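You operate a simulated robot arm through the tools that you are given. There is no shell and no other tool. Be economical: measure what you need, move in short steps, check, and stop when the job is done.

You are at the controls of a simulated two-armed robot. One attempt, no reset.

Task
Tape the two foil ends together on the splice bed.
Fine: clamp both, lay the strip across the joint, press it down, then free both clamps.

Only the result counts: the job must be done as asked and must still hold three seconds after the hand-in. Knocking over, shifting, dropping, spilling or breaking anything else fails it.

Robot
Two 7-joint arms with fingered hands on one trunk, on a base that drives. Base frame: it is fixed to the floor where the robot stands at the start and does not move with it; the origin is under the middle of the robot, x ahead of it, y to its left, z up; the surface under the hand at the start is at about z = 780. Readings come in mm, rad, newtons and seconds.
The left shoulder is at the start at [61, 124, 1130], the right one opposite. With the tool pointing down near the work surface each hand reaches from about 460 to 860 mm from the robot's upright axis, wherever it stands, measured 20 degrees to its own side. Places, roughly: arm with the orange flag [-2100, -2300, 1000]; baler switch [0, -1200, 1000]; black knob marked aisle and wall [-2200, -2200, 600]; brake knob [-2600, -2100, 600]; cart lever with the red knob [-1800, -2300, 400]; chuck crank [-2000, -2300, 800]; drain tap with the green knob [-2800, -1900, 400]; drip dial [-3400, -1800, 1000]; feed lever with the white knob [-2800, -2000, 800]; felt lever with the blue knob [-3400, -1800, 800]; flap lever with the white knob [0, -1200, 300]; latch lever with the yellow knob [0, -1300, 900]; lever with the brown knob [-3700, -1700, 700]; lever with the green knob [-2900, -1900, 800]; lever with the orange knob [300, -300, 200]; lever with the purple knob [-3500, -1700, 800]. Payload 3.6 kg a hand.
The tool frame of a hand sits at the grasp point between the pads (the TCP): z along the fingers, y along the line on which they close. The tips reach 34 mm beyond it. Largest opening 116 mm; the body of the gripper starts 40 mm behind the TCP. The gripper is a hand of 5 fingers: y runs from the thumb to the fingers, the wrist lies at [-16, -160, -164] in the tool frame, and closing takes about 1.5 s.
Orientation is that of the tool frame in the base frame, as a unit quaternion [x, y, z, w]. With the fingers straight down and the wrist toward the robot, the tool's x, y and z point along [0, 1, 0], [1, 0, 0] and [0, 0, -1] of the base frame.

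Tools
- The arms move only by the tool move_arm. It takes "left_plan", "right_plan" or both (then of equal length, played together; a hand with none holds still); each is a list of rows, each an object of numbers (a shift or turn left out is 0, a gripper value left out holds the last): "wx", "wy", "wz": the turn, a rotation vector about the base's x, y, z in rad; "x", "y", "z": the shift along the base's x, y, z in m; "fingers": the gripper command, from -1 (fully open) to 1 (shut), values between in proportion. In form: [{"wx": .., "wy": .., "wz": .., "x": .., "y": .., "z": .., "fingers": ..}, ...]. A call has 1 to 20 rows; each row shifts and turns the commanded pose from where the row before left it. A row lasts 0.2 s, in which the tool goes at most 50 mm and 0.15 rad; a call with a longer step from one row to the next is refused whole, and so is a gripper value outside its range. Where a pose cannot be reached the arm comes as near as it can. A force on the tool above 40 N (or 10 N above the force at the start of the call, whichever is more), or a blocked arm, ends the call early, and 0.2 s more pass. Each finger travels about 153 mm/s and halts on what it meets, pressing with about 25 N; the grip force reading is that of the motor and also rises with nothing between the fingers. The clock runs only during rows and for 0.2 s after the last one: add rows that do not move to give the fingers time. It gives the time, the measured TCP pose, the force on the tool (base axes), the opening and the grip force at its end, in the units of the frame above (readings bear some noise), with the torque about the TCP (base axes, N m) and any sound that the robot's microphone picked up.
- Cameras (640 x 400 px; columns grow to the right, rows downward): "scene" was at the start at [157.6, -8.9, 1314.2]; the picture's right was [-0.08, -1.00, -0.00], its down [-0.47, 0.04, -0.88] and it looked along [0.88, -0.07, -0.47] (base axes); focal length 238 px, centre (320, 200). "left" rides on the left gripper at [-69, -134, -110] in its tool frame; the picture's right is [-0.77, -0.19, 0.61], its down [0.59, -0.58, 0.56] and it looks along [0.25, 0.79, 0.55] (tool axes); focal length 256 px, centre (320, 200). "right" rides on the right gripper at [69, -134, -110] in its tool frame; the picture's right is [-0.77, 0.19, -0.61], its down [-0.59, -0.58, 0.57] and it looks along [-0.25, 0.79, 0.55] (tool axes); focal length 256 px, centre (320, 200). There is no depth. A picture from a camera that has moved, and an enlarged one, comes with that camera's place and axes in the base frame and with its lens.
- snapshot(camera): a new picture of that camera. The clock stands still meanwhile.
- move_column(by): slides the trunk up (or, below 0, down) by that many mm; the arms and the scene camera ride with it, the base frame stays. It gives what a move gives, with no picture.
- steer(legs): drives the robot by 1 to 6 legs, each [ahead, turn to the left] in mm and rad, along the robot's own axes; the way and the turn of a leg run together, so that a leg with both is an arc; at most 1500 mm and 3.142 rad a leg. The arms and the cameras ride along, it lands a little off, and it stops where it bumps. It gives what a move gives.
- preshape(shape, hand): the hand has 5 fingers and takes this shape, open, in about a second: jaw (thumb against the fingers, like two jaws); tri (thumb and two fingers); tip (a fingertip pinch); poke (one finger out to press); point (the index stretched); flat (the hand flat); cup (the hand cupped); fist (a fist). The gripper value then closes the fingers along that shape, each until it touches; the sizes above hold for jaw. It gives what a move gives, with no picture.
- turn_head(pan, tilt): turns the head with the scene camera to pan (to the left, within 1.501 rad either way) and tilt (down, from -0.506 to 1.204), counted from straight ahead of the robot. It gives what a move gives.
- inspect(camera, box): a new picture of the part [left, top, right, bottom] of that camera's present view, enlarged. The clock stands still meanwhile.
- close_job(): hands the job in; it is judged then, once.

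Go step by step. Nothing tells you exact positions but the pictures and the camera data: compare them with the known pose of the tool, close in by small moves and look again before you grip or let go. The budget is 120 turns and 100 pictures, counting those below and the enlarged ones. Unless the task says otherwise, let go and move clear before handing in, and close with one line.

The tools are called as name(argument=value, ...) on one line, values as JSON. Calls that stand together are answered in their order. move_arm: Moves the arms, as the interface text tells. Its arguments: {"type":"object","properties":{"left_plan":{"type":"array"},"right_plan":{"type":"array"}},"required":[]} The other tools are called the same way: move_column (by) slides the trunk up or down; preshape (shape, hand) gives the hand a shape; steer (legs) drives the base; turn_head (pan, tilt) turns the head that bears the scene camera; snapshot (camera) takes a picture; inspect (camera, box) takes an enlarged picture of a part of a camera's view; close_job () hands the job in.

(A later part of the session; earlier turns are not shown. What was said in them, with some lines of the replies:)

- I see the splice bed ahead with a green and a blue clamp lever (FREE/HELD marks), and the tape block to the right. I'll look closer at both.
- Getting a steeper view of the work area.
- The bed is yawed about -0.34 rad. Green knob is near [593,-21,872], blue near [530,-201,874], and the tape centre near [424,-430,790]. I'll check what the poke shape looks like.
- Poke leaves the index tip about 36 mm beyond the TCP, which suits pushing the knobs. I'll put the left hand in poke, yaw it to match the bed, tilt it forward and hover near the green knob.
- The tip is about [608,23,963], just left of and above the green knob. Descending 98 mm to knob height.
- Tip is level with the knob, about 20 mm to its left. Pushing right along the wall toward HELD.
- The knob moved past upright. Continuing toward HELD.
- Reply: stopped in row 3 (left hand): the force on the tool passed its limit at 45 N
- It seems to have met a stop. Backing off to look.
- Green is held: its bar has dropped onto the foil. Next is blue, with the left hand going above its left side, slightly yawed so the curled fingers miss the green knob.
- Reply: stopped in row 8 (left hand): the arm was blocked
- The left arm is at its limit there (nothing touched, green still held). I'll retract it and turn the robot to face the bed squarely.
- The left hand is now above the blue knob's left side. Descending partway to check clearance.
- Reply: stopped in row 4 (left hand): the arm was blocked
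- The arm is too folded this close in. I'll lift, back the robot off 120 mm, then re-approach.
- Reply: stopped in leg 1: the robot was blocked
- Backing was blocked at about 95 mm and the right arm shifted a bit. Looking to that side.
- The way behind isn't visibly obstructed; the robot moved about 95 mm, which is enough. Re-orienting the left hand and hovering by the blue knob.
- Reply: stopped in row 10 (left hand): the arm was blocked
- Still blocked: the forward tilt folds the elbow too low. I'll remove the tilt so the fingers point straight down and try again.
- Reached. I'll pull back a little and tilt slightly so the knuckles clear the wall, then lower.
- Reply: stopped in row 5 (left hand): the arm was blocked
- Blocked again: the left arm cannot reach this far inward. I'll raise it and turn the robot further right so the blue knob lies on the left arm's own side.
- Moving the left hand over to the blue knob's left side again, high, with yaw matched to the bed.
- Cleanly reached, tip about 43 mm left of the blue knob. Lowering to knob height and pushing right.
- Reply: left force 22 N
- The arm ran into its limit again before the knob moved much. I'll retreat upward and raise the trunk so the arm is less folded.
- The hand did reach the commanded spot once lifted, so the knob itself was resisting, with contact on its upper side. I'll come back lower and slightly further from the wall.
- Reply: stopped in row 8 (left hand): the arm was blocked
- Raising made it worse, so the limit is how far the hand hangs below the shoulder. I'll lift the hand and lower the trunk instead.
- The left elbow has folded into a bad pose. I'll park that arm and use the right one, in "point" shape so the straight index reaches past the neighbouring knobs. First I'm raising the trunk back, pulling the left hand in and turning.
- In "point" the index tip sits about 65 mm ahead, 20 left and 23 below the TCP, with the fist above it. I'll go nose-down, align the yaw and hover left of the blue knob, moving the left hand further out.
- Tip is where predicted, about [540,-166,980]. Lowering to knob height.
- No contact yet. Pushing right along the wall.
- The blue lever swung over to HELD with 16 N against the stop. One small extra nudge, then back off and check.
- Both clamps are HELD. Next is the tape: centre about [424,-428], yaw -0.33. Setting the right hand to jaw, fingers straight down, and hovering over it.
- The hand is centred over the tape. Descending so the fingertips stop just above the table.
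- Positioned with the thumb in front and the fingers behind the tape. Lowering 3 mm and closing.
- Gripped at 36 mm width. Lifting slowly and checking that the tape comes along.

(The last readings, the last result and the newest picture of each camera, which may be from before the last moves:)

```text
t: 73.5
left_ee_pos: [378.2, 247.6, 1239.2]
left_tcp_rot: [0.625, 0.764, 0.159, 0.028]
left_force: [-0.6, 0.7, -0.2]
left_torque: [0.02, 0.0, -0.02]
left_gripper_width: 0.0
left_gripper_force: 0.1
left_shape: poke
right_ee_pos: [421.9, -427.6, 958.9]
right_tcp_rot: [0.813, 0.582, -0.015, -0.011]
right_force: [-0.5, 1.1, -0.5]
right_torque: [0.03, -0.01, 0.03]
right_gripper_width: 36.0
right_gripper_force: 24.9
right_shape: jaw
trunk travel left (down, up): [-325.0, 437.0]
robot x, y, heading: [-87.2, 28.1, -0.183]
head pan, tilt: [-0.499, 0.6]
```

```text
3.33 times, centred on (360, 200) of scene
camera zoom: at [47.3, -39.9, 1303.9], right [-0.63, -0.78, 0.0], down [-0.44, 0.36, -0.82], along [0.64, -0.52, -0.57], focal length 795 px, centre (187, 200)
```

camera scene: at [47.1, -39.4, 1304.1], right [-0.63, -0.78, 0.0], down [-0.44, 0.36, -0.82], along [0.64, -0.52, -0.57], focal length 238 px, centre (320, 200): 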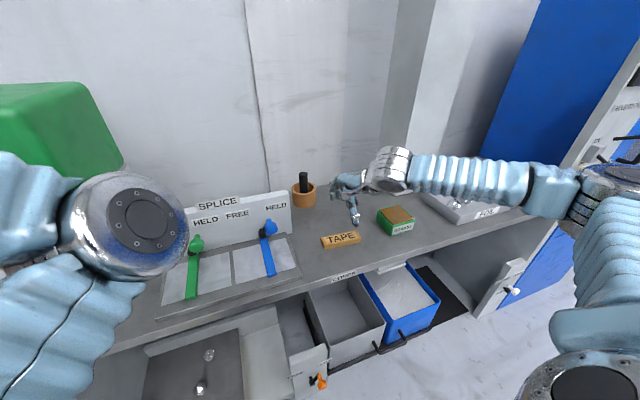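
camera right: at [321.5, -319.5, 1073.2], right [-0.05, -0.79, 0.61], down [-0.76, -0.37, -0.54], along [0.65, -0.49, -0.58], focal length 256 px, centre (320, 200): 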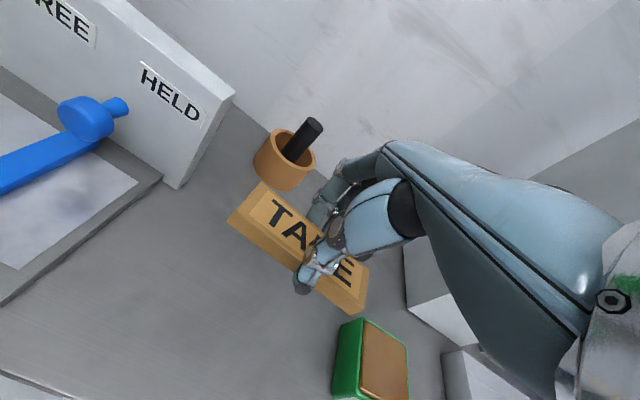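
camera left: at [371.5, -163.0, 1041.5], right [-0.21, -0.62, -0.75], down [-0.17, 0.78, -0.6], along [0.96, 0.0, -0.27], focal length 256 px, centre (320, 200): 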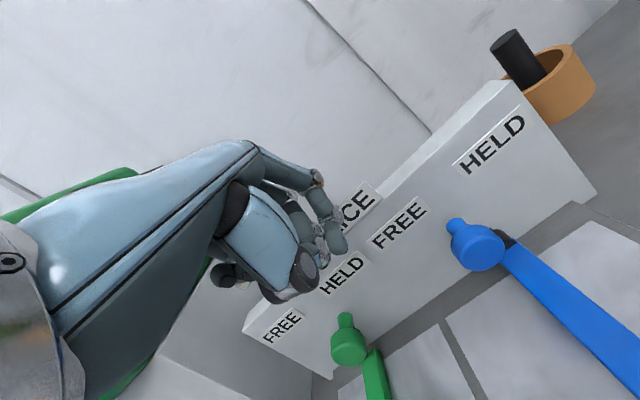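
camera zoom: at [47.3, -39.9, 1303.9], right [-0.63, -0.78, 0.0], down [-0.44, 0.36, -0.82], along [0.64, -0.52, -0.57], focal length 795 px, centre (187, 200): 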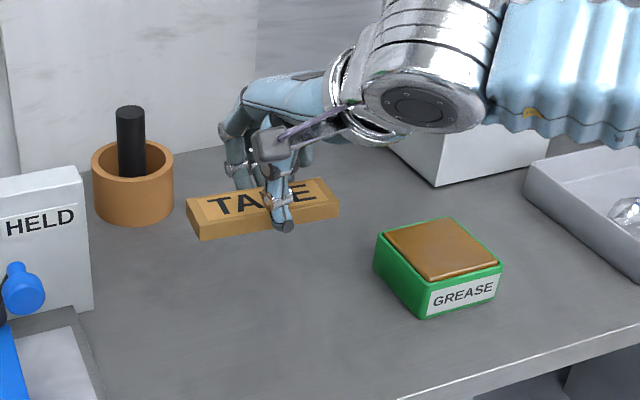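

The tape is held level and centred. Carrying it over the bed at height and moving the left arm further out.

move_arm(right_plan=[{"x": 0.0106, "y": 0.0382}, {"x": 0.0106, "y": 0.0382}, {"x": 0.0106, "y": 0.0382}, {"x": 0.0106, "y": 0.0382}, {"x": 0.0106, "y": 0.0382}, {"x": 0.0106, "y": 0.0382}, {"x": 0.0106, "y": 0.0382}, {"x": 0.0106, "y": 0.0382}, {}], left_plan=[{"y": 0.03}, {"y": 0.03}, {"y": 0.03}, {}, {}, {}, {}, {}, {}])

turn_head(pan=-0.05, tilt=0.6)

snapshot(camera="scene")

snapshot(camera="right")

```text
t: 75.5
left_ee_pos: [380.0, 336.4, 1240.3]
left_tcp_rot: [0.626, 0.763, 0.159, 0.029]
left_force: [-0.3, 0.2, 0.3]
left_torque: [0.0, 0.02, -0.02]
left_gripper_width: 0.0
left_gripper_force: 0.2
left_shape: poke
right_ee_pos: [505.9, -124.8, 959.8]
right_tcp_rot: [0.813, 0.581, -0.013, -0.011]
right_force: [0.8, 0.3, -0.3]
right_torque: [0.0, 0.0, 0.0]
right_gripper_width: 35.9
right_gripper_force: 24.9
right_shape: jaw
trunk travel left (down, up): [-325.0, 437.0]
robot x, y, heading: [-87.6, 29.1, -0.184]
head pan, tilt: [-0.499, 0.6]
```

```text
t: 76.4
left_ee_pos: [379.7, 338.3, 1239.3]
left_tcp_rot: [0.626, 0.763, 0.158, 0.029]
left_force: [-0.2, 0.5, -0.9]
left_torque: [0.05, 0.02, -0.03]
left_gripper_width: 0.0
left_gripper_force: 0.1
left_shape: poke
right_ee_pos: [506.3, -123.2, 959.6]
right_tcp_rot: [0.814, 0.581, -0.014, -0.011]
right_force: [-0.2, 0.1, -0.1]
right_torque: [0.05, 0.01, 0.04]
right_gripper_width: 35.9
right_gripper_force: 24.9
right_shape: jaw
trunk travel left (down, up): [-325.0, 437.0]
robot x, y, heading: [-89.1, 30.1, -0.183]
head pan, tilt: [-0.051, 0.6]
```

```text
35 pictures are left
camera scene: at [64.5, -3.7, 1304.0], right [-0.23, -0.97, 0.0], down [-0.55, 0.13, -0.82], along [0.8, -0.19, -0.57], focal length 238 px, centre (320, 200)
```

scene: 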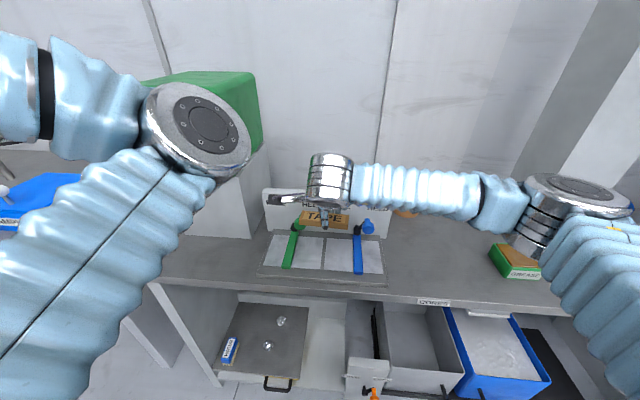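

```text
34 pictures are left
camera right: at [406.2, -13.9, 1074.2], right [-0.05, -0.79, 0.61], down [-0.76, -0.37, -0.54], along [0.65, -0.49, -0.58], focal length 256 px, centre (320, 200)
```

right: 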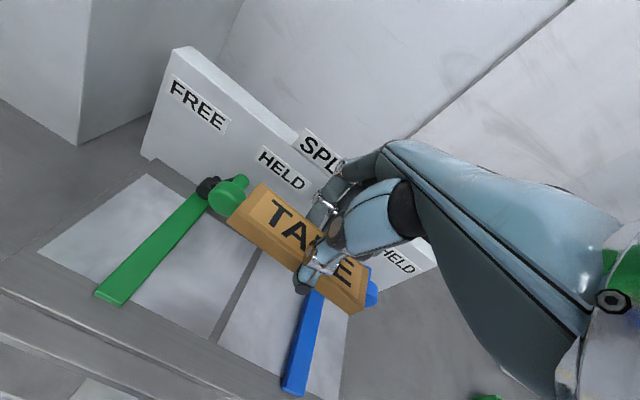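

The tape's back-left corner would pass close to the green knob, so I'll descend 15 mm nearer the robot, then slide forward once it's below knob height.

move_arm(right_plan=[{"x": -0.0142, "y": 0.0049}, {"z": -0.035}, {"z": -0.035}, {"z": -0.025}, {"z": -0.012}, {}])

snapshot(camera="right")

inspect(camera="scene", box=[250, 160, 410, 300])

```text
t: 77.8
left_ee_pos: [380.5, 337.7, 1239.7]
left_tcp_rot: [0.626, 0.763, 0.158, 0.029]
left_force: [0.1, -0.9, 0.6]
left_torque: [0.01, -0.02, -0.01]
left_gripper_width: 0.2
left_gripper_force: 0.1
left_shape: poke
right_ee_pos: [491.8, -119.2, 851.7]
right_tcp_rot: [0.813, 0.582, -0.014, -0.01]
right_force: [-0.6, -0.4, -0.1]
right_torque: [-0.05, 0.0, -0.03]
right_gripper_width: 36.1
right_gripper_force: 24.9
right_shape: jaw
trunk travel left (down, up): [-325.0, 437.0]
robot x, y, heading: [-88.3, 29.3, -0.18]
head pan, tilt: [-0.051, 0.6]
```

```text
33 pictures are left
camera right: at [392.6, -9.9, 966.3], right [-0.05, -0.79, 0.61], down [-0.76, -0.37, -0.54], along [0.65, -0.49, -0.58], focal length 256 px, centre (320, 200)
```

right: 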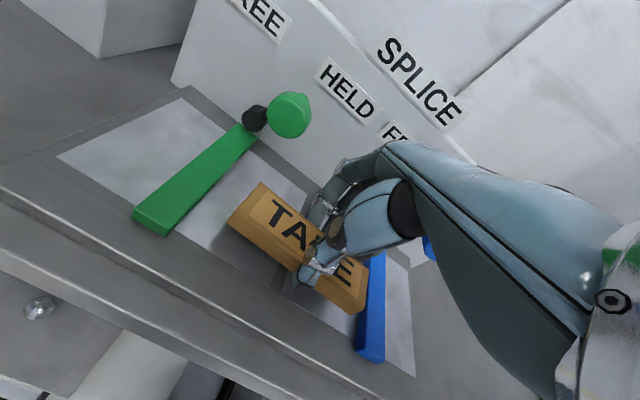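

```text
2.86 times, centred on (330, 230) of scene
camera zoom: at [64.5, -3.7, 1304.0], right [-0.23, -0.97, 0.0], down [-0.55, 0.13, -0.82], along [0.8, -0.19, -0.57], focal length 682 px, centre (291, 114)
```

zoom: 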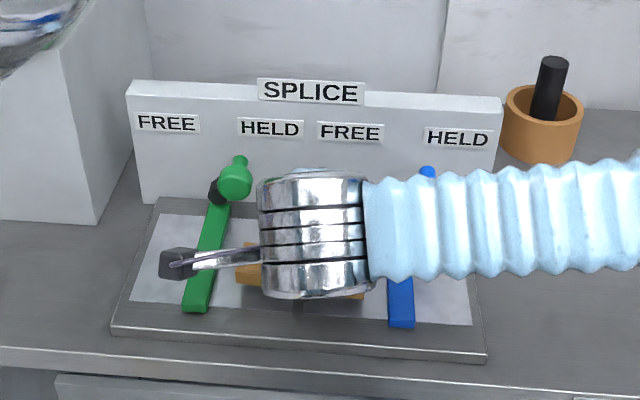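

The tape sits between the bars with clearance on both sides. Sliding forward 12 mm, then down to contact.

move_arm(right_plan=[{"x": 0.0113, "y": -0.0039}, {}, {"z": -0.005}, {"z": -0.004}, {"z": -0.002}, {"z": -0.002}, {}])

inspect(camera="right", box=[120, 80, 420, 380])

```text
t: 79.4
left_ee_pos: [379.6, 337.2, 1240.0]
left_tcp_rot: [0.625, 0.764, 0.158, 0.029]
left_force: [-0.2, 0.0, -0.2]
left_torque: [0.0, 0.02, 0.02]
left_gripper_width: 0.1
left_gripper_force: 0.1
left_shape: poke
right_ee_pos: [505.2, -125.2, 839.0]
right_tcp_rot: [0.813, 0.581, -0.015, -0.011]
right_force: [-0.4, -0.7, -0.1]
right_torque: [-0.02, -0.01, 0.01]
right_gripper_width: 35.9
right_gripper_force: 25.2
right_shape: jaw
trunk travel left (down, up): [-325.0, 437.0]
robot x, y, heading: [-89.5, 30.9, -0.18]
head pan, tilt: [-0.051, 0.6]
```

```text
1.33 times, centred on (270, 230) of right
camera zoom: at [404.2, -14.3, 953.7], right [-0.05, -0.79, 0.61], down [-0.76, -0.37, -0.54], along [0.65, -0.49, -0.58], focal length 341 px, centre (387, 160)
```

zoom: 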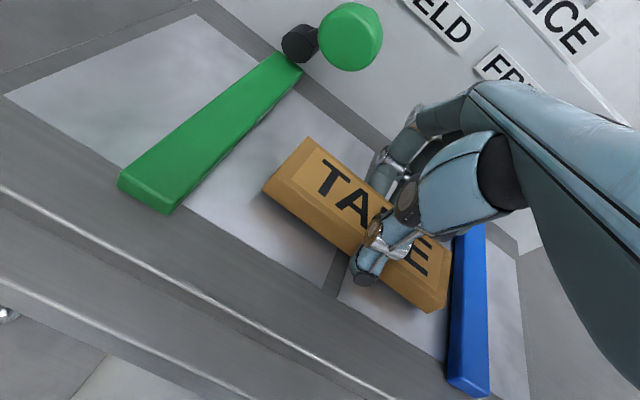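

Centred on the joint. Continuing down in 2 mm steps until contact.

move_arm(right_plan=[{"z": -0.002}, {"z": -0.002}, {"z": -0.002}, {}])

```text
t: 80.4
left_ee_pos: [379.5, 338.1, 1239.4]
left_tcp_rot: [0.625, 0.764, 0.158, 0.029]
left_force: [0.8, 0.4, 0.2]
left_torque: [0.0, 0.03, -0.03]
left_gripper_width: 0.1
left_gripper_force: 0.1
left_shape: poke
right_ee_pos: [504.1, -123.5, 834.2]
right_tcp_rot: [0.814, 0.581, -0.014, -0.01]
right_force: [-0.7, 0.3, 1.2]
right_torque: [-0.02, -0.05, 0.02]
right_gripper_width: 36.1
right_gripper_force: 25.4
right_shape: jaw
trunk travel left (down, up): [-325.0, 437.0]
robot x, y, heading: [-88.3, 27.4, -0.182]
head pan, tilt: [-0.051, 0.6]
```

move_arm(right_plan=[{"z": -0.002}, {"z": -0.002}, {}])

inspect(camera="right", box=[120, 80, 420, 380])

```text
t: 81.2
left_ee_pos: [378.1, 338.9, 1239.7]
left_tcp_rot: [0.625, 0.764, 0.159, 0.029]
left_force: [0.3, 0.9, 0.4]
left_torque: [-0.02, -0.04, -0.04]
left_gripper_width: 0.1
left_gripper_force: 0.1
left_shape: poke
right_ee_pos: [506.0, -124.3, 831.8]
right_tcp_rot: [0.814, 0.581, -0.012, -0.009]
right_force: [-1.3, -1.7, 17.3]
right_torque: [-0.08, -0.02, -0.04]
right_gripper_width: 35.8
right_gripper_force: 25.0
right_shape: jaw
trunk travel left (down, up): [-325.0, 437.0]
robot x, y, heading: [-85.7, 31.7, -0.177]
head pan, tilt: [-0.051, 0.6]
```

```text
1.33 times, centred on (270, 230) of right
camera zoom: at [404.4, -13.9, 945.8], right [-0.06, -0.79, 0.61], down [-0.75, -0.37, -0.54], along [0.66, -0.49, -0.57], focal length 341 px, centre (387, 160)
```

zoom: 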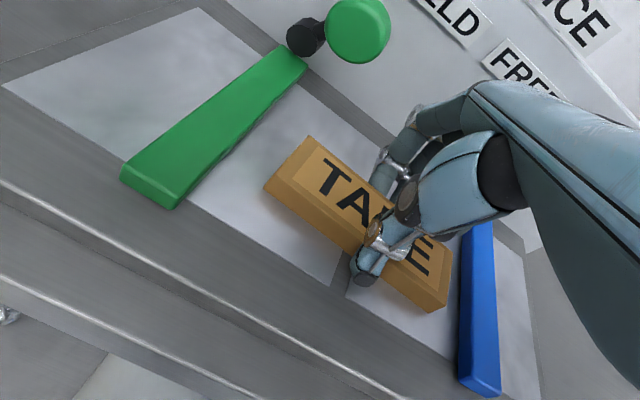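

Tape contacts the foil with 17 N. Releasing gently and lifting clear.

move_arm(right_plan=[{"z": 0.001, "fingers": 0.0}, {"fingers": -0.25}, {}, {}, {}, {"z": 0.02}, {"z": 0.03}, {"z": 0.04}, {"z": 0.04}, {}])

snapshot(camera="right")

```text
t: 83.4
left_ee_pos: [379.4, 339.1, 1238.9]
left_tcp_rot: [0.625, 0.764, 0.158, 0.028]
left_force: [0.1, 0.4, -0.1]
left_torque: [-0.02, 0.02, 0.0]
left_gripper_width: 0.1
left_gripper_force: 0.0
left_shape: poke
right_ee_pos: [504.7, -123.3, 960.6]
right_tcp_rot: [0.813, 0.581, -0.015, -0.011]
right_force: [0.2, -0.6, -0.5]
right_torque: [-0.03, -0.01, 0.0]
right_gripper_width: 72.3
right_gripper_force: 0.2
right_shape: jaw
trunk travel left (down, up): [-325.0, 437.0]
robot x, y, heading: [-86.5, 29.0, -0.181]
head pan, tilt: [-0.051, 0.6]
```

```text
29 pictures are left
camera right: at [404.6, -13.8, 1075.1], right [-0.05, -0.79, 0.61], down [-0.76, -0.37, -0.54], along [0.65, -0.49, -0.58], focal length 256 px, centre (320, 200)
```

right: 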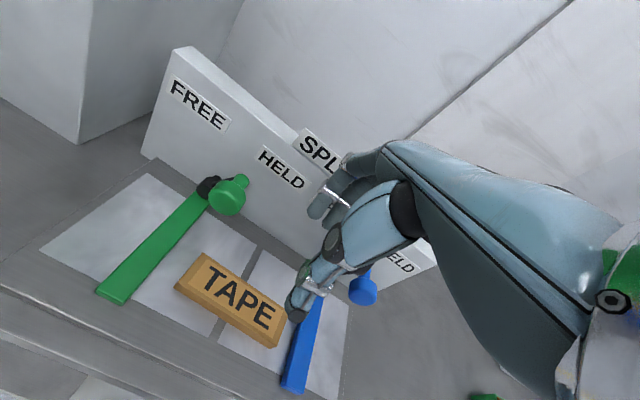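

Tape lies across the joint between the clamps. Next I'll press it down with the poke finger at its centre.

preshape(shape="poke", hand="right")

move_arm(right_plan=[{"x": -0.006}, {"z": -0.035}, {"z": -0.035}, {"z": -0.02}, {"z": -0.01}, {}])

inspect(camera="right", box=[120, 80, 420, 380])

```text
t: 84.3
left_ee_pos: [379.8, 337.5, 1238.9]
left_tcp_rot: [0.626, 0.764, 0.157, 0.029]
left_force: [-0.4, 0.5, 0.3]
left_torque: [0.0, 0.01, 0.02]
left_gripper_width: 0.1
left_gripper_force: 0.0
left_shape: poke
right_ee_pos: [505.0, -122.5, 959.9]
right_tcp_rot: [0.814, 0.581, -0.014, -0.011]
right_force: [0.0, 0.3, -0.3]
right_torque: [0.0, 0.01, -0.02]
right_gripper_width: 0.0
right_gripper_force: 0.0
right_shape: poke
trunk travel left (down, up): [-325.0, 437.0]
robot x, y, heading: [-87.6, 32.2, -0.183]
head pan, tilt: [-0.051, 0.6]
```

```text
t: 85.7
left_ee_pos: [379.4, 338.1, 1239.5]
left_tcp_rot: [0.625, 0.764, 0.157, 0.029]
left_force: [0.6, -1.2, -0.2]
left_torque: [0.0, 0.02, 0.02]
left_gripper_width: 0.2
left_gripper_force: 0.0
left_shape: poke
right_ee_pos: [498.0, -122.8, 860.5]
right_tcp_rot: [0.813, 0.581, -0.014, -0.01]
right_force: [-0.6, 1.0, 0.3]
right_torque: [0.0, -0.01, -0.02]
right_gripper_width: 0.2
right_gripper_force: 0.1
right_shape: poke
trunk travel left (down, up): [-325.0, 437.0]
robot x, y, heading: [-84.7, 31.9, -0.185]
head pan, tilt: [-0.051, 0.6]
```

```text
1.33 times, centred on (270, 230) of right
camera zoom: at [398.2, -13.4, 975.0], right [-0.05, -0.79, 0.61], down [-0.76, -0.37, -0.54], along [0.65, -0.49, -0.58], focal length 341 px, centre (387, 160)
```

zoom: 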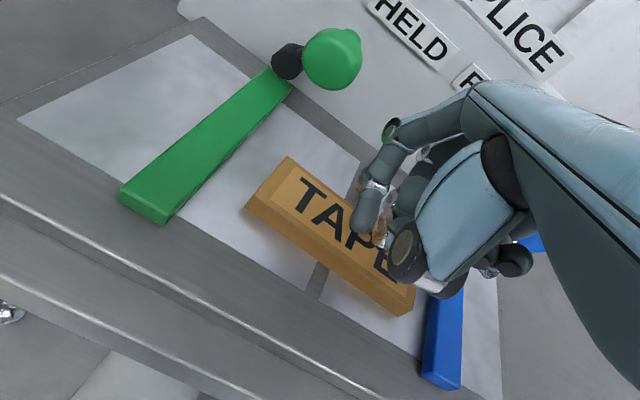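

Fingertip is above the tape's middle. Pressing down in small steps.

move_arm(right_plan=[{"z": -0.005}, {"z": -0.004}, {"z": -0.003}, {"z": -0.003}, {"z": -0.003}, {}])

```text
t: 87.1
left_ee_pos: [378.0, 338.3, 1240.2]
left_tcp_rot: [0.625, 0.764, 0.158, 0.029]
left_force: [-0.2, -0.9, 0.5]
left_torque: [-0.01, 0.03, -0.03]
left_gripper_width: 0.0
left_gripper_force: 0.1
left_shape: poke
right_ee_pos: [498.7, -121.6, 845.1]
right_tcp_rot: [0.814, 0.581, -0.012, -0.01]
right_force: [3.4, -0.8, 17.3]
right_torque: [0.02, -0.05, 0.0]
right_gripper_width: 0.0
right_gripper_force: 0.1
right_shape: poke
trunk travel left (down, up): [-325.0, 437.0]
robot x, y, heading: [-92.4, 29.0, -0.181]
head pan, tilt: [-0.051, 0.6]
```

move_arm(right_plan=[{"z": -0.002}, {"z": -0.001}, {}, {}, {}])

move_arm(right_plan=[{"z": 0.013}, {"x": 0.0098, "y": 0.0284}, {"z": -0.008}, {"z": -0.004}, {"z": -0.001}, {}, {}])

move_arm(right_plan=[{"z": 0.013}, {"x": -0.0098, "y": -0.0284}, {"x": -0.0098, "y": -0.0284}, {"z": -0.008}, {"z": -0.004}, {"z": -0.001}, {}, {}])

```text
t: 88.3
left_ee_pos: [377.3, 337.9, 1239.9]
left_tcp_rot: [0.625, 0.764, 0.159, 0.03]
left_force: [0.6, -0.4, 0.0]
left_torque: [0.01, 0.01, -0.04]
left_gripper_width: 0.0
left_gripper_force: 0.1
left_shape: poke
right_ee_pos: [499.6, -122.1, 843.8]
right_tcp_rot: [0.813, 0.582, -0.009, -0.007]
right_force: [3.2, -2.5, 36.5]
right_torque: [-0.06, 0.02, 0.0]
right_gripper_width: 0.0
right_gripper_force: 0.1
right_shape: poke
trunk travel left (down, up): [-325.0, 437.0]
robot x, y, heading: [-87.1, 30.3, -0.183]
head pan, tilt: [-0.051, 0.6]
```

```text
t: 89.9
left_ee_pos: [377.0, 338.8, 1241.2]
left_tcp_rot: [0.625, 0.764, 0.159, 0.03]
left_force: [-0.4, 0.0, -0.6]
left_torque: [0.02, -0.01, 0.04]
left_gripper_width: 0.0
left_gripper_force: 0.0
left_shape: poke
right_ee_pos: [507.3, -93.4, 844.3]
right_tcp_rot: [0.814, 0.581, -0.01, -0.008]
right_force: [-0.1, 3.7, 34.8]
right_torque: [0.09, 0.13, -0.02]
right_gripper_width: 0.3
right_gripper_force: 0.0
right_shape: poke
trunk travel left (down, up): [-325.0, 437.0]
robot x, y, heading: [-89.6, 28.1, -0.181]
head pan, tilt: [-0.051, 0.6]
```

```text
t: 91.7
left_ee_pos: [376.7, 337.8, 1240.9]
left_tcp_rot: [0.625, 0.764, 0.159, 0.029]
left_force: [0.4, 0.1, 0.0]
left_torque: [0.04, -0.03, 0.01]
left_gripper_width: 0.1
left_gripper_force: 0.2
left_shape: poke
right_ee_pos: [490.1, -151.4, 845.5]
right_tcp_rot: [0.814, 0.581, -0.009, -0.006]
right_force: [2.6, -5.9, 36.1]
right_torque: [-0.18, 0.02, 0.04]
right_gripper_width: 0.0
right_gripper_force: 0.1
right_shape: poke
trunk travel left (down, up): [-325.0, 437.0]
robot x, y, heading: [-86.8, 31.1, -0.179]
head pan, tilt: [-0.051, 0.6]
```

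Pressed at three spots with about 35 N. Next I'll free blue: lifting, switching to "point" and moving to the right side of the blue knob.

move_arm(right_plan=[{"z": 0.03}, {"z": 0.045}, {"z": 0.045}, {"z": 0.045}, {}])

preshape(shape="point", hand="right")

move_arm(right_plan=[{"wx": 0.0436, "wy": 0.126, "x": -0.012, "y": -0.033}, {"wx": 0.0436, "wy": 0.126, "x": -0.012, "y": -0.033}, {"wx": 0.0436, "wy": 0.126, "x": -0.012, "y": -0.033}, {"x": -0.013, "y": -0.034}, {"z": -0.035}, {}])

snapshot(camera="right")

snapshot(camera="scene")

```text
t: 92.9
left_ee_pos: [380.2, 337.5, 1238.6]
left_tcp_rot: [0.626, 0.763, 0.158, 0.029]
left_force: [0.0, -0.6, 0.1]
left_torque: [-0.05, -0.01, 0.01]
left_gripper_width: 0.2
left_gripper_force: 0.0
left_shape: poke
right_ee_pos: [486.3, -152.0, 1005.0]
right_tcp_rot: [0.814, 0.581, -0.014, -0.012]
right_force: [-0.4, 0.8, -0.2]
right_torque: [-0.01, 0.0, -0.01]
right_gripper_width: 0.0
right_gripper_force: 0.1
right_shape: poke
trunk travel left (down, up): [-325.0, 437.0]
robot x, y, heading: [-87.8, 25.9, -0.179]
head pan, tilt: [-0.051, 0.6]
```

```text
t: 93.8
left_ee_pos: [380.9, 338.0, 1239.0]
left_tcp_rot: [0.626, 0.764, 0.158, 0.029]
left_force: [0.7, -0.7, 0.9]
left_torque: [-0.02, 0.0, 0.02]
left_gripper_width: 0.0
left_gripper_force: 0.0
left_shape: poke
right_ee_pos: [488.2, -151.0, 1004.5]
right_tcp_rot: [0.813, 0.582, -0.014, -0.01]
right_force: [-0.5, 1.0, -0.1]
right_torque: [0.02, 0.0, 0.02]
right_gripper_width: 108.0
right_gripper_force: 0.0
right_shape: point
trunk travel left (down, up): [-325.0, 437.0]
robot x, y, heading: [-90.0, 33.5, -0.182]
head pan, tilt: [-0.051, 0.6]
```

```text
t: 95.2
left_ee_pos: [378.1, 337.7, 1239.2]
left_tcp_rot: [0.625, 0.764, 0.157, 0.028]
left_force: [-0.1, 0.8, 0.0]
left_torque: [0.01, 0.01, 0.0]
left_gripper_width: 0.0
left_gripper_force: 0.1
left_shape: poke
right_ee_pos: [438.1, -284.7, 968.4]
right_tcp_rot: [0.794, 0.568, -0.128, -0.172]
right_force: [-0.5, -0.2, 0.3]
right_torque: [-0.01, 0.0, -0.01]
right_gripper_width: 108.0
right_gripper_force: 0.0
right_shape: point
trunk travel left (down, up): [-325.0, 437.0]
robot x, y, heading: [-85.3, 31.2, -0.184]
head pan, tilt: [-0.051, 0.6]
```

```text
27 pictures are left
camera right: at [389.7, -193.4, 1125.3], right [0.16, -0.86, 0.48], down [-0.91, -0.32, -0.27], along [0.38, -0.4, -0.83], focal length 256 px, centre (320, 200)
```

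right: 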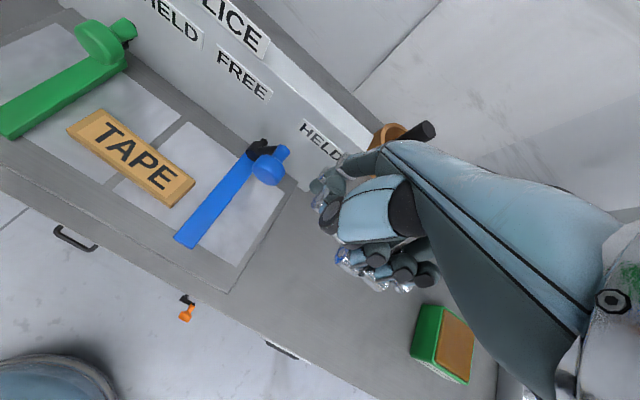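

```text
26 pictures are left
camera scene: at [64.1, -3.8, 1304.1], right [-0.23, -0.97, 0.0], down [-0.55, 0.13, -0.83], along [0.8, -0.19, -0.56], focal length 238 px, centre (320, 200)
```

scene: 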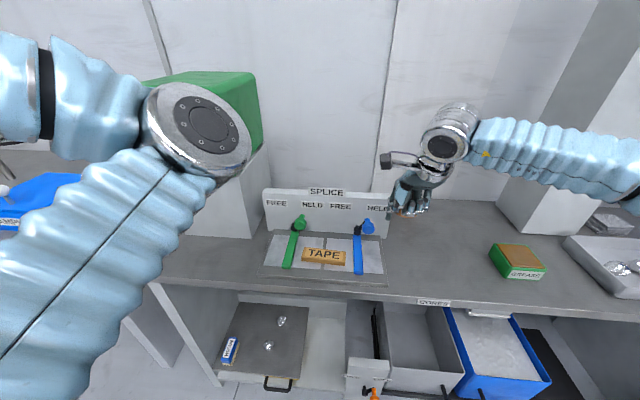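

Good geometry. Lowering and pushing the blue knob left toward FREE.

move_arm(right_plan=[{"x": 0.005, "y": -0.002, "z": -0.03}, {"z": -0.034}, {}, {"x": 0.0033, "y": 0.0095}, {"x": 0.0033, "y": 0.0095}, {"x": 0.0033, "y": 0.0095}, {"x": 0.0033, "y": 0.0095}, {"x": 0.0033, "y": 0.0095}, {"x": 0.0033, "y": 0.0095}, {}])

snapshot(camera="right")

inspect(camera="scene", box=[250, 170, 410, 290])

```text
t: 97.4
left_ee_pos: [379.9, 338.6, 1240.1]
left_tcp_rot: [0.626, 0.763, 0.158, 0.029]
left_force: [0.7, -0.9, -0.7]
left_torque: [-0.03, -0.01, 0.0]
left_gripper_width: 0.0
left_gripper_force: 0.1
left_shape: poke
right_ee_pos: [464.2, -229.6, 905.9]
right_tcp_rot: [0.794, 0.569, -0.128, -0.172]
right_force: [0.0, -1.0, 0.2]
right_torque: [-0.02, -0.03, 0.0]
right_gripper_width: 107.7
right_gripper_force: 0.1
right_shape: point
trunk travel left (down, up): [-325.0, 437.0]
robot x, y, heading: [-87.7, 31.9, -0.173]
head pan, tilt: [-0.051, 0.6]
```

```text
25 pictures are left
camera right: at [415.5, -138.3, 1062.4], right [0.16, -0.86, 0.48], down [-0.91, -0.32, -0.27], along [0.38, -0.4, -0.83], focal length 256 px, centre (320, 200)
```

right: 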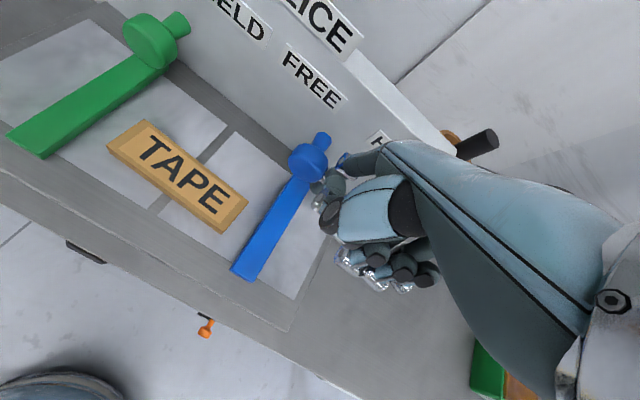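

```text
3.33 times, centred on (330, 230) of scene
camera zoom: at [64.3, -3.9, 1304.0], right [-0.23, -0.97, 0.0], down [-0.55, 0.13, -0.82], along [0.8, -0.19, -0.57], focal length 795 px, centre (287, 100)
```

zoom: 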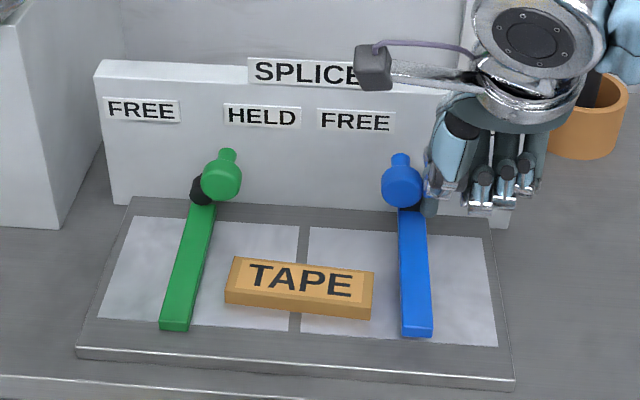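

The lever is past upright. Pushing on until it meets the FREE stop.

move_arm(right_plan=[{"x": 0.0033, "y": 0.0095}, {"x": 0.0033, "y": 0.0095}, {"x": 0.0016, "y": 0.0047}, {"x": 0.0016, "y": 0.0047}, {}])

inspect(camera="scene", box=[250, 170, 410, 290])

```text
t: 98.6
left_ee_pos: [378.2, 335.1, 1241.4]
left_tcp_rot: [0.625, 0.763, 0.16, 0.028]
left_force: [0.1, -0.5, -1.3]
left_torque: [0.02, 0.0, -0.03]
left_gripper_width: 0.2
left_gripper_force: 0.1
left_shape: poke
right_ee_pos: [473.1, -206.6, 905.7]
right_tcp_rot: [0.796, 0.566, -0.129, -0.172]
right_force: [-9.0, -20.3, 3.4]
right_torque: [-0.69, 0.05, -1.25]
right_gripper_width: 108.0
right_gripper_force: 0.1
right_shape: point
trunk travel left (down, up): [-325.0, 437.0]
robot x, y, heading: [-88.2, 29.0, -0.187]
head pan, tilt: [-0.051, 0.6]
```

```text
3.33 times, centred on (330, 230) of scene
camera zoom: at [62.7, -7.6, 1304.2], right [-0.24, -0.97, 0.0], down [-0.55, 0.14, -0.83], along [0.8, -0.19, -0.56], focal length 795 px, centre (287, 100)
```

zoom: 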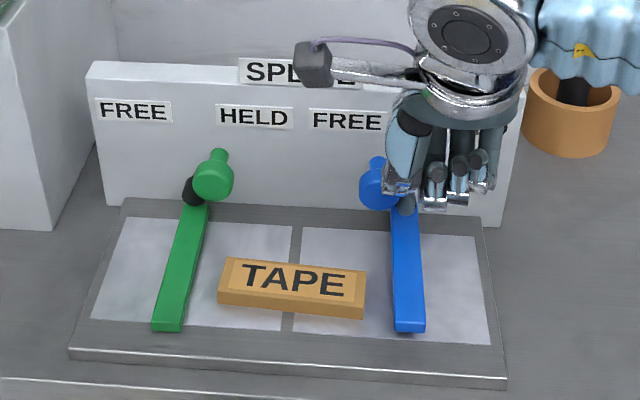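

Blue is against FREE. Backing off, lifting and moving to the right side of the green knob.

move_arm(right_plan=[{"x": -0.0085, "y": -0.0245}, {"z": 0.04}, {"z": 0.045}, {"z": 0.015}, {"x": 0.01, "y": 0.03}, {"x": 0.012, "y": 0.035}, {"x": 0.012, "y": 0.035}, {"x": 0.008, "y": 0.024}, {}])

snapshot(camera="right")

inspect(camera="scene", box=[250, 170, 410, 290])

```text
t: 100.6
left_ee_pos: [379.5, 337.1, 1239.3]
left_tcp_rot: [0.626, 0.764, 0.157, 0.029]
left_force: [0.1, -0.6, 0.3]
left_torque: [-0.01, -0.03, -0.02]
left_gripper_width: 0.0
left_gripper_force: 0.1
left_shape: poke
right_ee_pos: [507.5, -100.9, 1006.7]
right_tcp_rot: [0.795, 0.567, -0.128, -0.173]
right_force: [-1.0, 0.9, 0.5]
right_torque: [0.02, 0.03, -0.03]
right_gripper_width: 107.9
right_gripper_force: 0.0
right_shape: point
trunk travel left (down, up): [-325.0, 437.0]
robot x, y, heading: [-88.1, 30.8, -0.182]
head pan, tilt: [-0.051, 0.6]
```

```text
22 pictures are left
camera right: at [459.0, -10.1, 1161.9], right [0.16, -0.86, 0.48], down [-0.91, -0.32, -0.27], along [0.38, -0.4, -0.83], focal length 256 px, centre (320, 200)
```

right: 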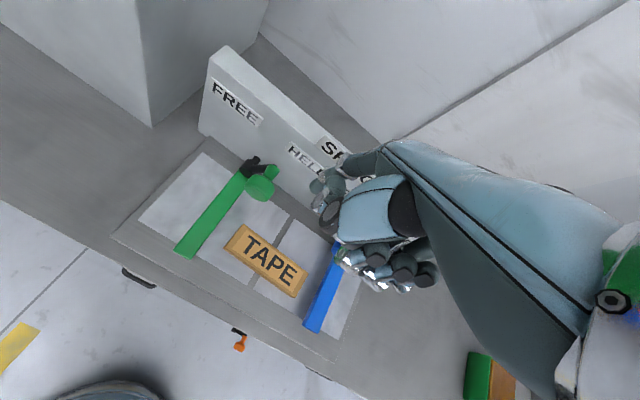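

```text
3.33 times, centred on (330, 230) of scene
camera zoom: at [64.3, -4.2, 1304.0], right [-0.23, -0.97, 0.0], down [-0.55, 0.13, -0.82], along [0.8, -0.19, -0.57], focal length 795 px, centre (287, 100)
```

zoom: 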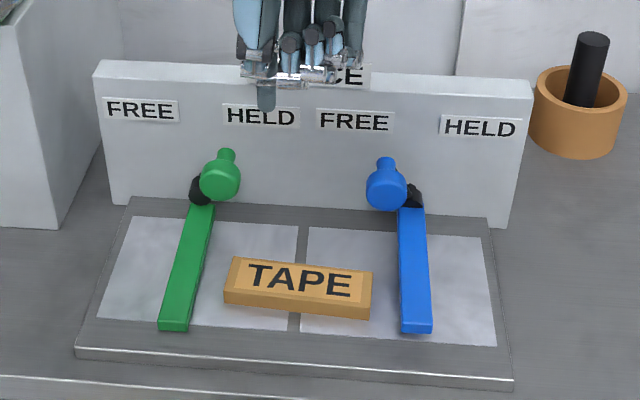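

Blue is free and the tape stayed put. Lowering beside the green knob and pushing it left.

move_arm(right_plan=[{"x": -0.002, "y": -0.006}, {"z": -0.04}, {"z": -0.04}, {"z": -0.022}, {}])

snapshot(camera="right")

```text
t: 101.8
left_ee_pos: [379.3, 339.1, 1238.2]
left_tcp_rot: [0.626, 0.763, 0.158, 0.029]
left_force: [-1.2, -0.3, 0.3]
left_torque: [0.03, 0.01, 0.02]
left_gripper_width: 0.0
left_gripper_force: 0.0
left_shape: poke
right_ee_pos: [505.6, -107.8, 901.9]
right_tcp_rot: [0.794, 0.568, -0.128, -0.173]
right_force: [0.2, 0.1, 0.1]
right_torque: [-0.04, -0.02, -0.03]
right_gripper_width: 107.9
right_gripper_force: 0.1
right_shape: point
trunk travel left (down, up): [-325.0, 437.0]
robot x, y, heading: [-86.2, 28.3, -0.179]
head pan, tilt: [-0.051, 0.6]
```

```text
20 pictures are left
camera right: at [457.1, -16.4, 1058.2], right [0.16, -0.86, 0.48], down [-0.91, -0.32, -0.27], along [0.38, -0.4, -0.83], focal length 256 px, centre (320, 200)
```

right: 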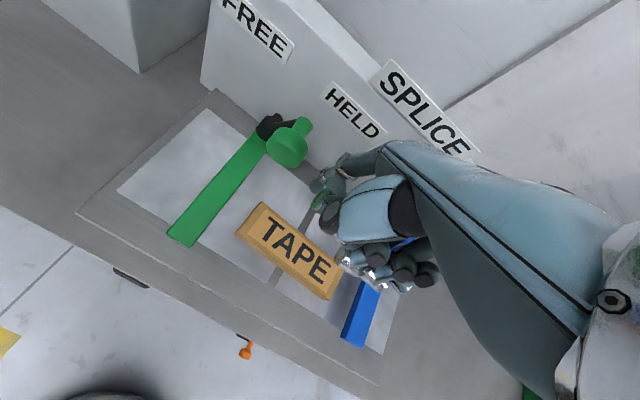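

move_arm(right_plan=[{"x": 0.0033, "y": 0.0095}, {"x": 0.0033, "y": 0.0095}, {"x": 0.0033, "y": 0.0095}, {"x": 0.0033, "y": 0.0095}, {"x": 0.0033, "y": 0.0095}, {"x": 0.0033, "y": 0.0095}, {}])

snapshot(camera="right")

```text
t: 103.4
left_ee_pos: [379.3, 338.2, 1240.0]
left_tcp_rot: [0.625, 0.764, 0.158, 0.028]
left_force: [0.0, -0.9, -0.2]
left_torque: [-0.01, 0.01, 0.01]
left_gripper_width: 0.1
left_gripper_force: 0.2
left_shape: poke
right_ee_pos: [526.4, -50.2, 903.4]
right_tcp_rot: [0.794, 0.568, -0.128, -0.172]
right_force: [-1.0, -0.6, 0.9]
right_torque: [-0.04, -0.07, -0.07]
right_gripper_width: 108.0
right_gripper_force: 0.1
right_shape: point
trunk travel left (down, up): [-325.0, 437.0]
robot x, y, heading: [-89.6, 31.1, -0.179]
head pan, tilt: [-0.051, 0.6]
```

```text
19 pictures are left
camera right: at [477.5, 40.0, 1059.6], right [0.16, -0.86, 0.48], down [-0.91, -0.32, -0.27], along [0.38, -0.4, -0.83], focal length 256 px, centre (320, 200)
```

right: 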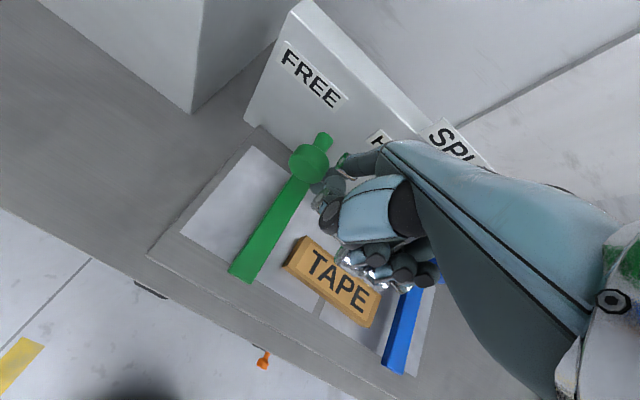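

The green lever is past upright. Pushing to the FREE stop.

move_arm(right_plan=[{"x": 0.0033, "y": 0.0095}, {"x": 0.0033, "y": 0.0095}, {"x": 0.0016, "y": 0.0047}, {"x": 0.0016, "y": 0.0047}, {}])

```text
t: 104.6
left_ee_pos: [378.1, 335.3, 1238.7]
left_tcp_rot: [0.625, 0.763, 0.16, 0.028]
left_force: [-0.2, 1.0, -0.5]
left_torque: [-0.01, -0.01, 0.01]
left_gripper_width: 0.0
left_gripper_force: 0.1
left_shape: poke
right_ee_pos: [534.4, -25.6, 902.3]
right_tcp_rot: [0.796, 0.566, -0.129, -0.171]
right_force: [-7.5, -21.1, 2.4]
right_torque: [-0.64, 0.17, -1.28]
right_gripper_width: 108.0
right_gripper_force: 0.1
right_shape: point
trunk travel left (down, up): [-325.0, 437.0]
robot x, y, heading: [-88.9, 28.8, -0.185]
head pan, tilt: [-0.051, 0.6]
```

At the stop with 22 N. Backing off, lifting and moving clear before a final check.

move_arm(right_plan=[{"x": -0.0085, "y": -0.0245}, {"z": 0.04}, {"z": 0.045}, {"z": 0.045}, {"z": 0.04}, {"x": -0.035, "y": -0.03}, {"x": -0.035, "y": -0.03}, {"x": -0.02, "y": -0.045}, {"x": -0.01, "y": -0.045}, {"x": -0.01, "y": -0.045}, {}])

inspect(camera="scene", box=[250, 170, 410, 290])

snapshot(camera="right")

snapshot(camera="scene")

```text
t: 107.0
left_ee_pos: [379.9, 339.5, 1239.6]
left_tcp_rot: [0.625, 0.764, 0.159, 0.029]
left_force: [-0.4, 0.0, 0.3]
left_torque: [-0.02, -0.03, 0.01]
left_gripper_width: 0.0
left_gripper_force: 0.0
left_shape: poke
right_ee_pos: [417.8, -242.0, 1070.4]
right_tcp_rot: [0.794, 0.569, -0.129, -0.172]
right_force: [1.2, 0.4, 0.7]
right_torque: [-0.06, 0.01, 0.0]
right_gripper_width: 0.0
right_gripper_force: 0.0
right_shape: point
trunk travel left (down, up): [-325.0, 437.0]
robot x, y, heading: [-90.1, 31.4, -0.177]
head pan, tilt: [-0.051, 0.6]
```

```text
3.33 times, centred on (330, 230) of scene
camera zoom: at [64.7, -3.1, 1304.0], right [-0.23, -0.97, 0.0], down [-0.55, 0.13, -0.82], along [0.8, -0.19, -0.57], focal length 795 px, centre (287, 100)
```

zoom: 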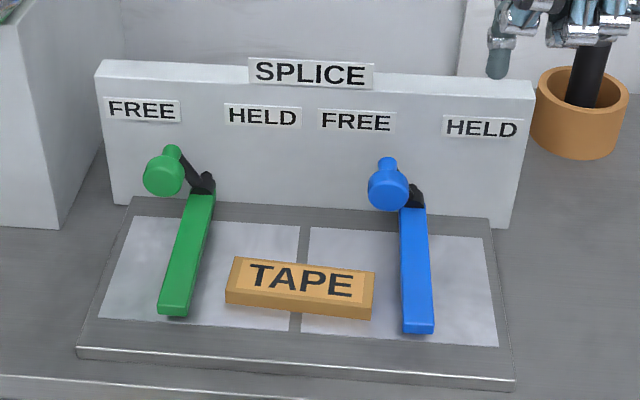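

```text
17 pictures are left
camera right: at [369.0, -151.3, 1228.2], right [0.16, -0.86, 0.48], down [-0.91, -0.32, -0.27], along [0.38, -0.4, -0.83], focal length 256 px, centre (320, 200)
```

right: 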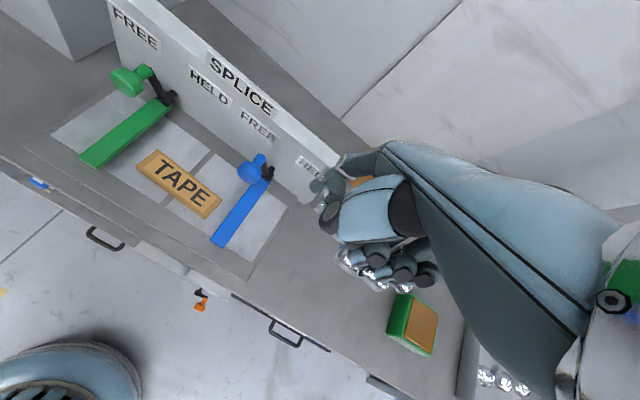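

```text
16 pictures are left
camera scene: at [64.7, -3.1, 1304.0], right [-0.23, -0.97, 0.0], down [-0.55, 0.13, -0.82], along [0.8, -0.19, -0.57], focal length 238 px, centre (320, 200)
```

scene: 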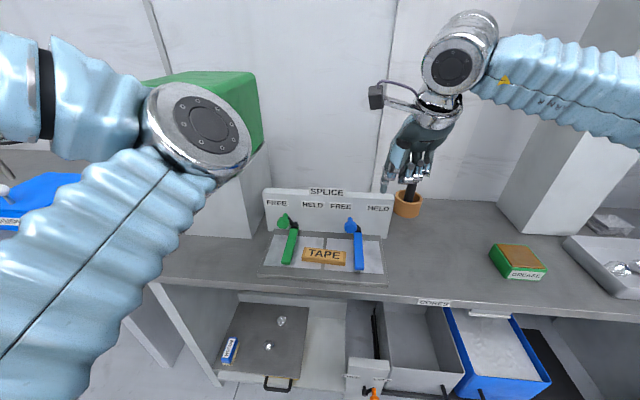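

Both levers are at FREE with their bars raised, the tape lies pressed across the joint, and the hands are clear. Handing in.

close_job()

```text
The job is handed in.
```

The two foil ends are taped on the splice bed: both were clamped, the strip was laid across the joint and pressed down, and both clamps are now free. I handed the job in with the hands clear. The base was blocked once while backing up; I couldn't see what stopped it, and nothing I could see had moved.
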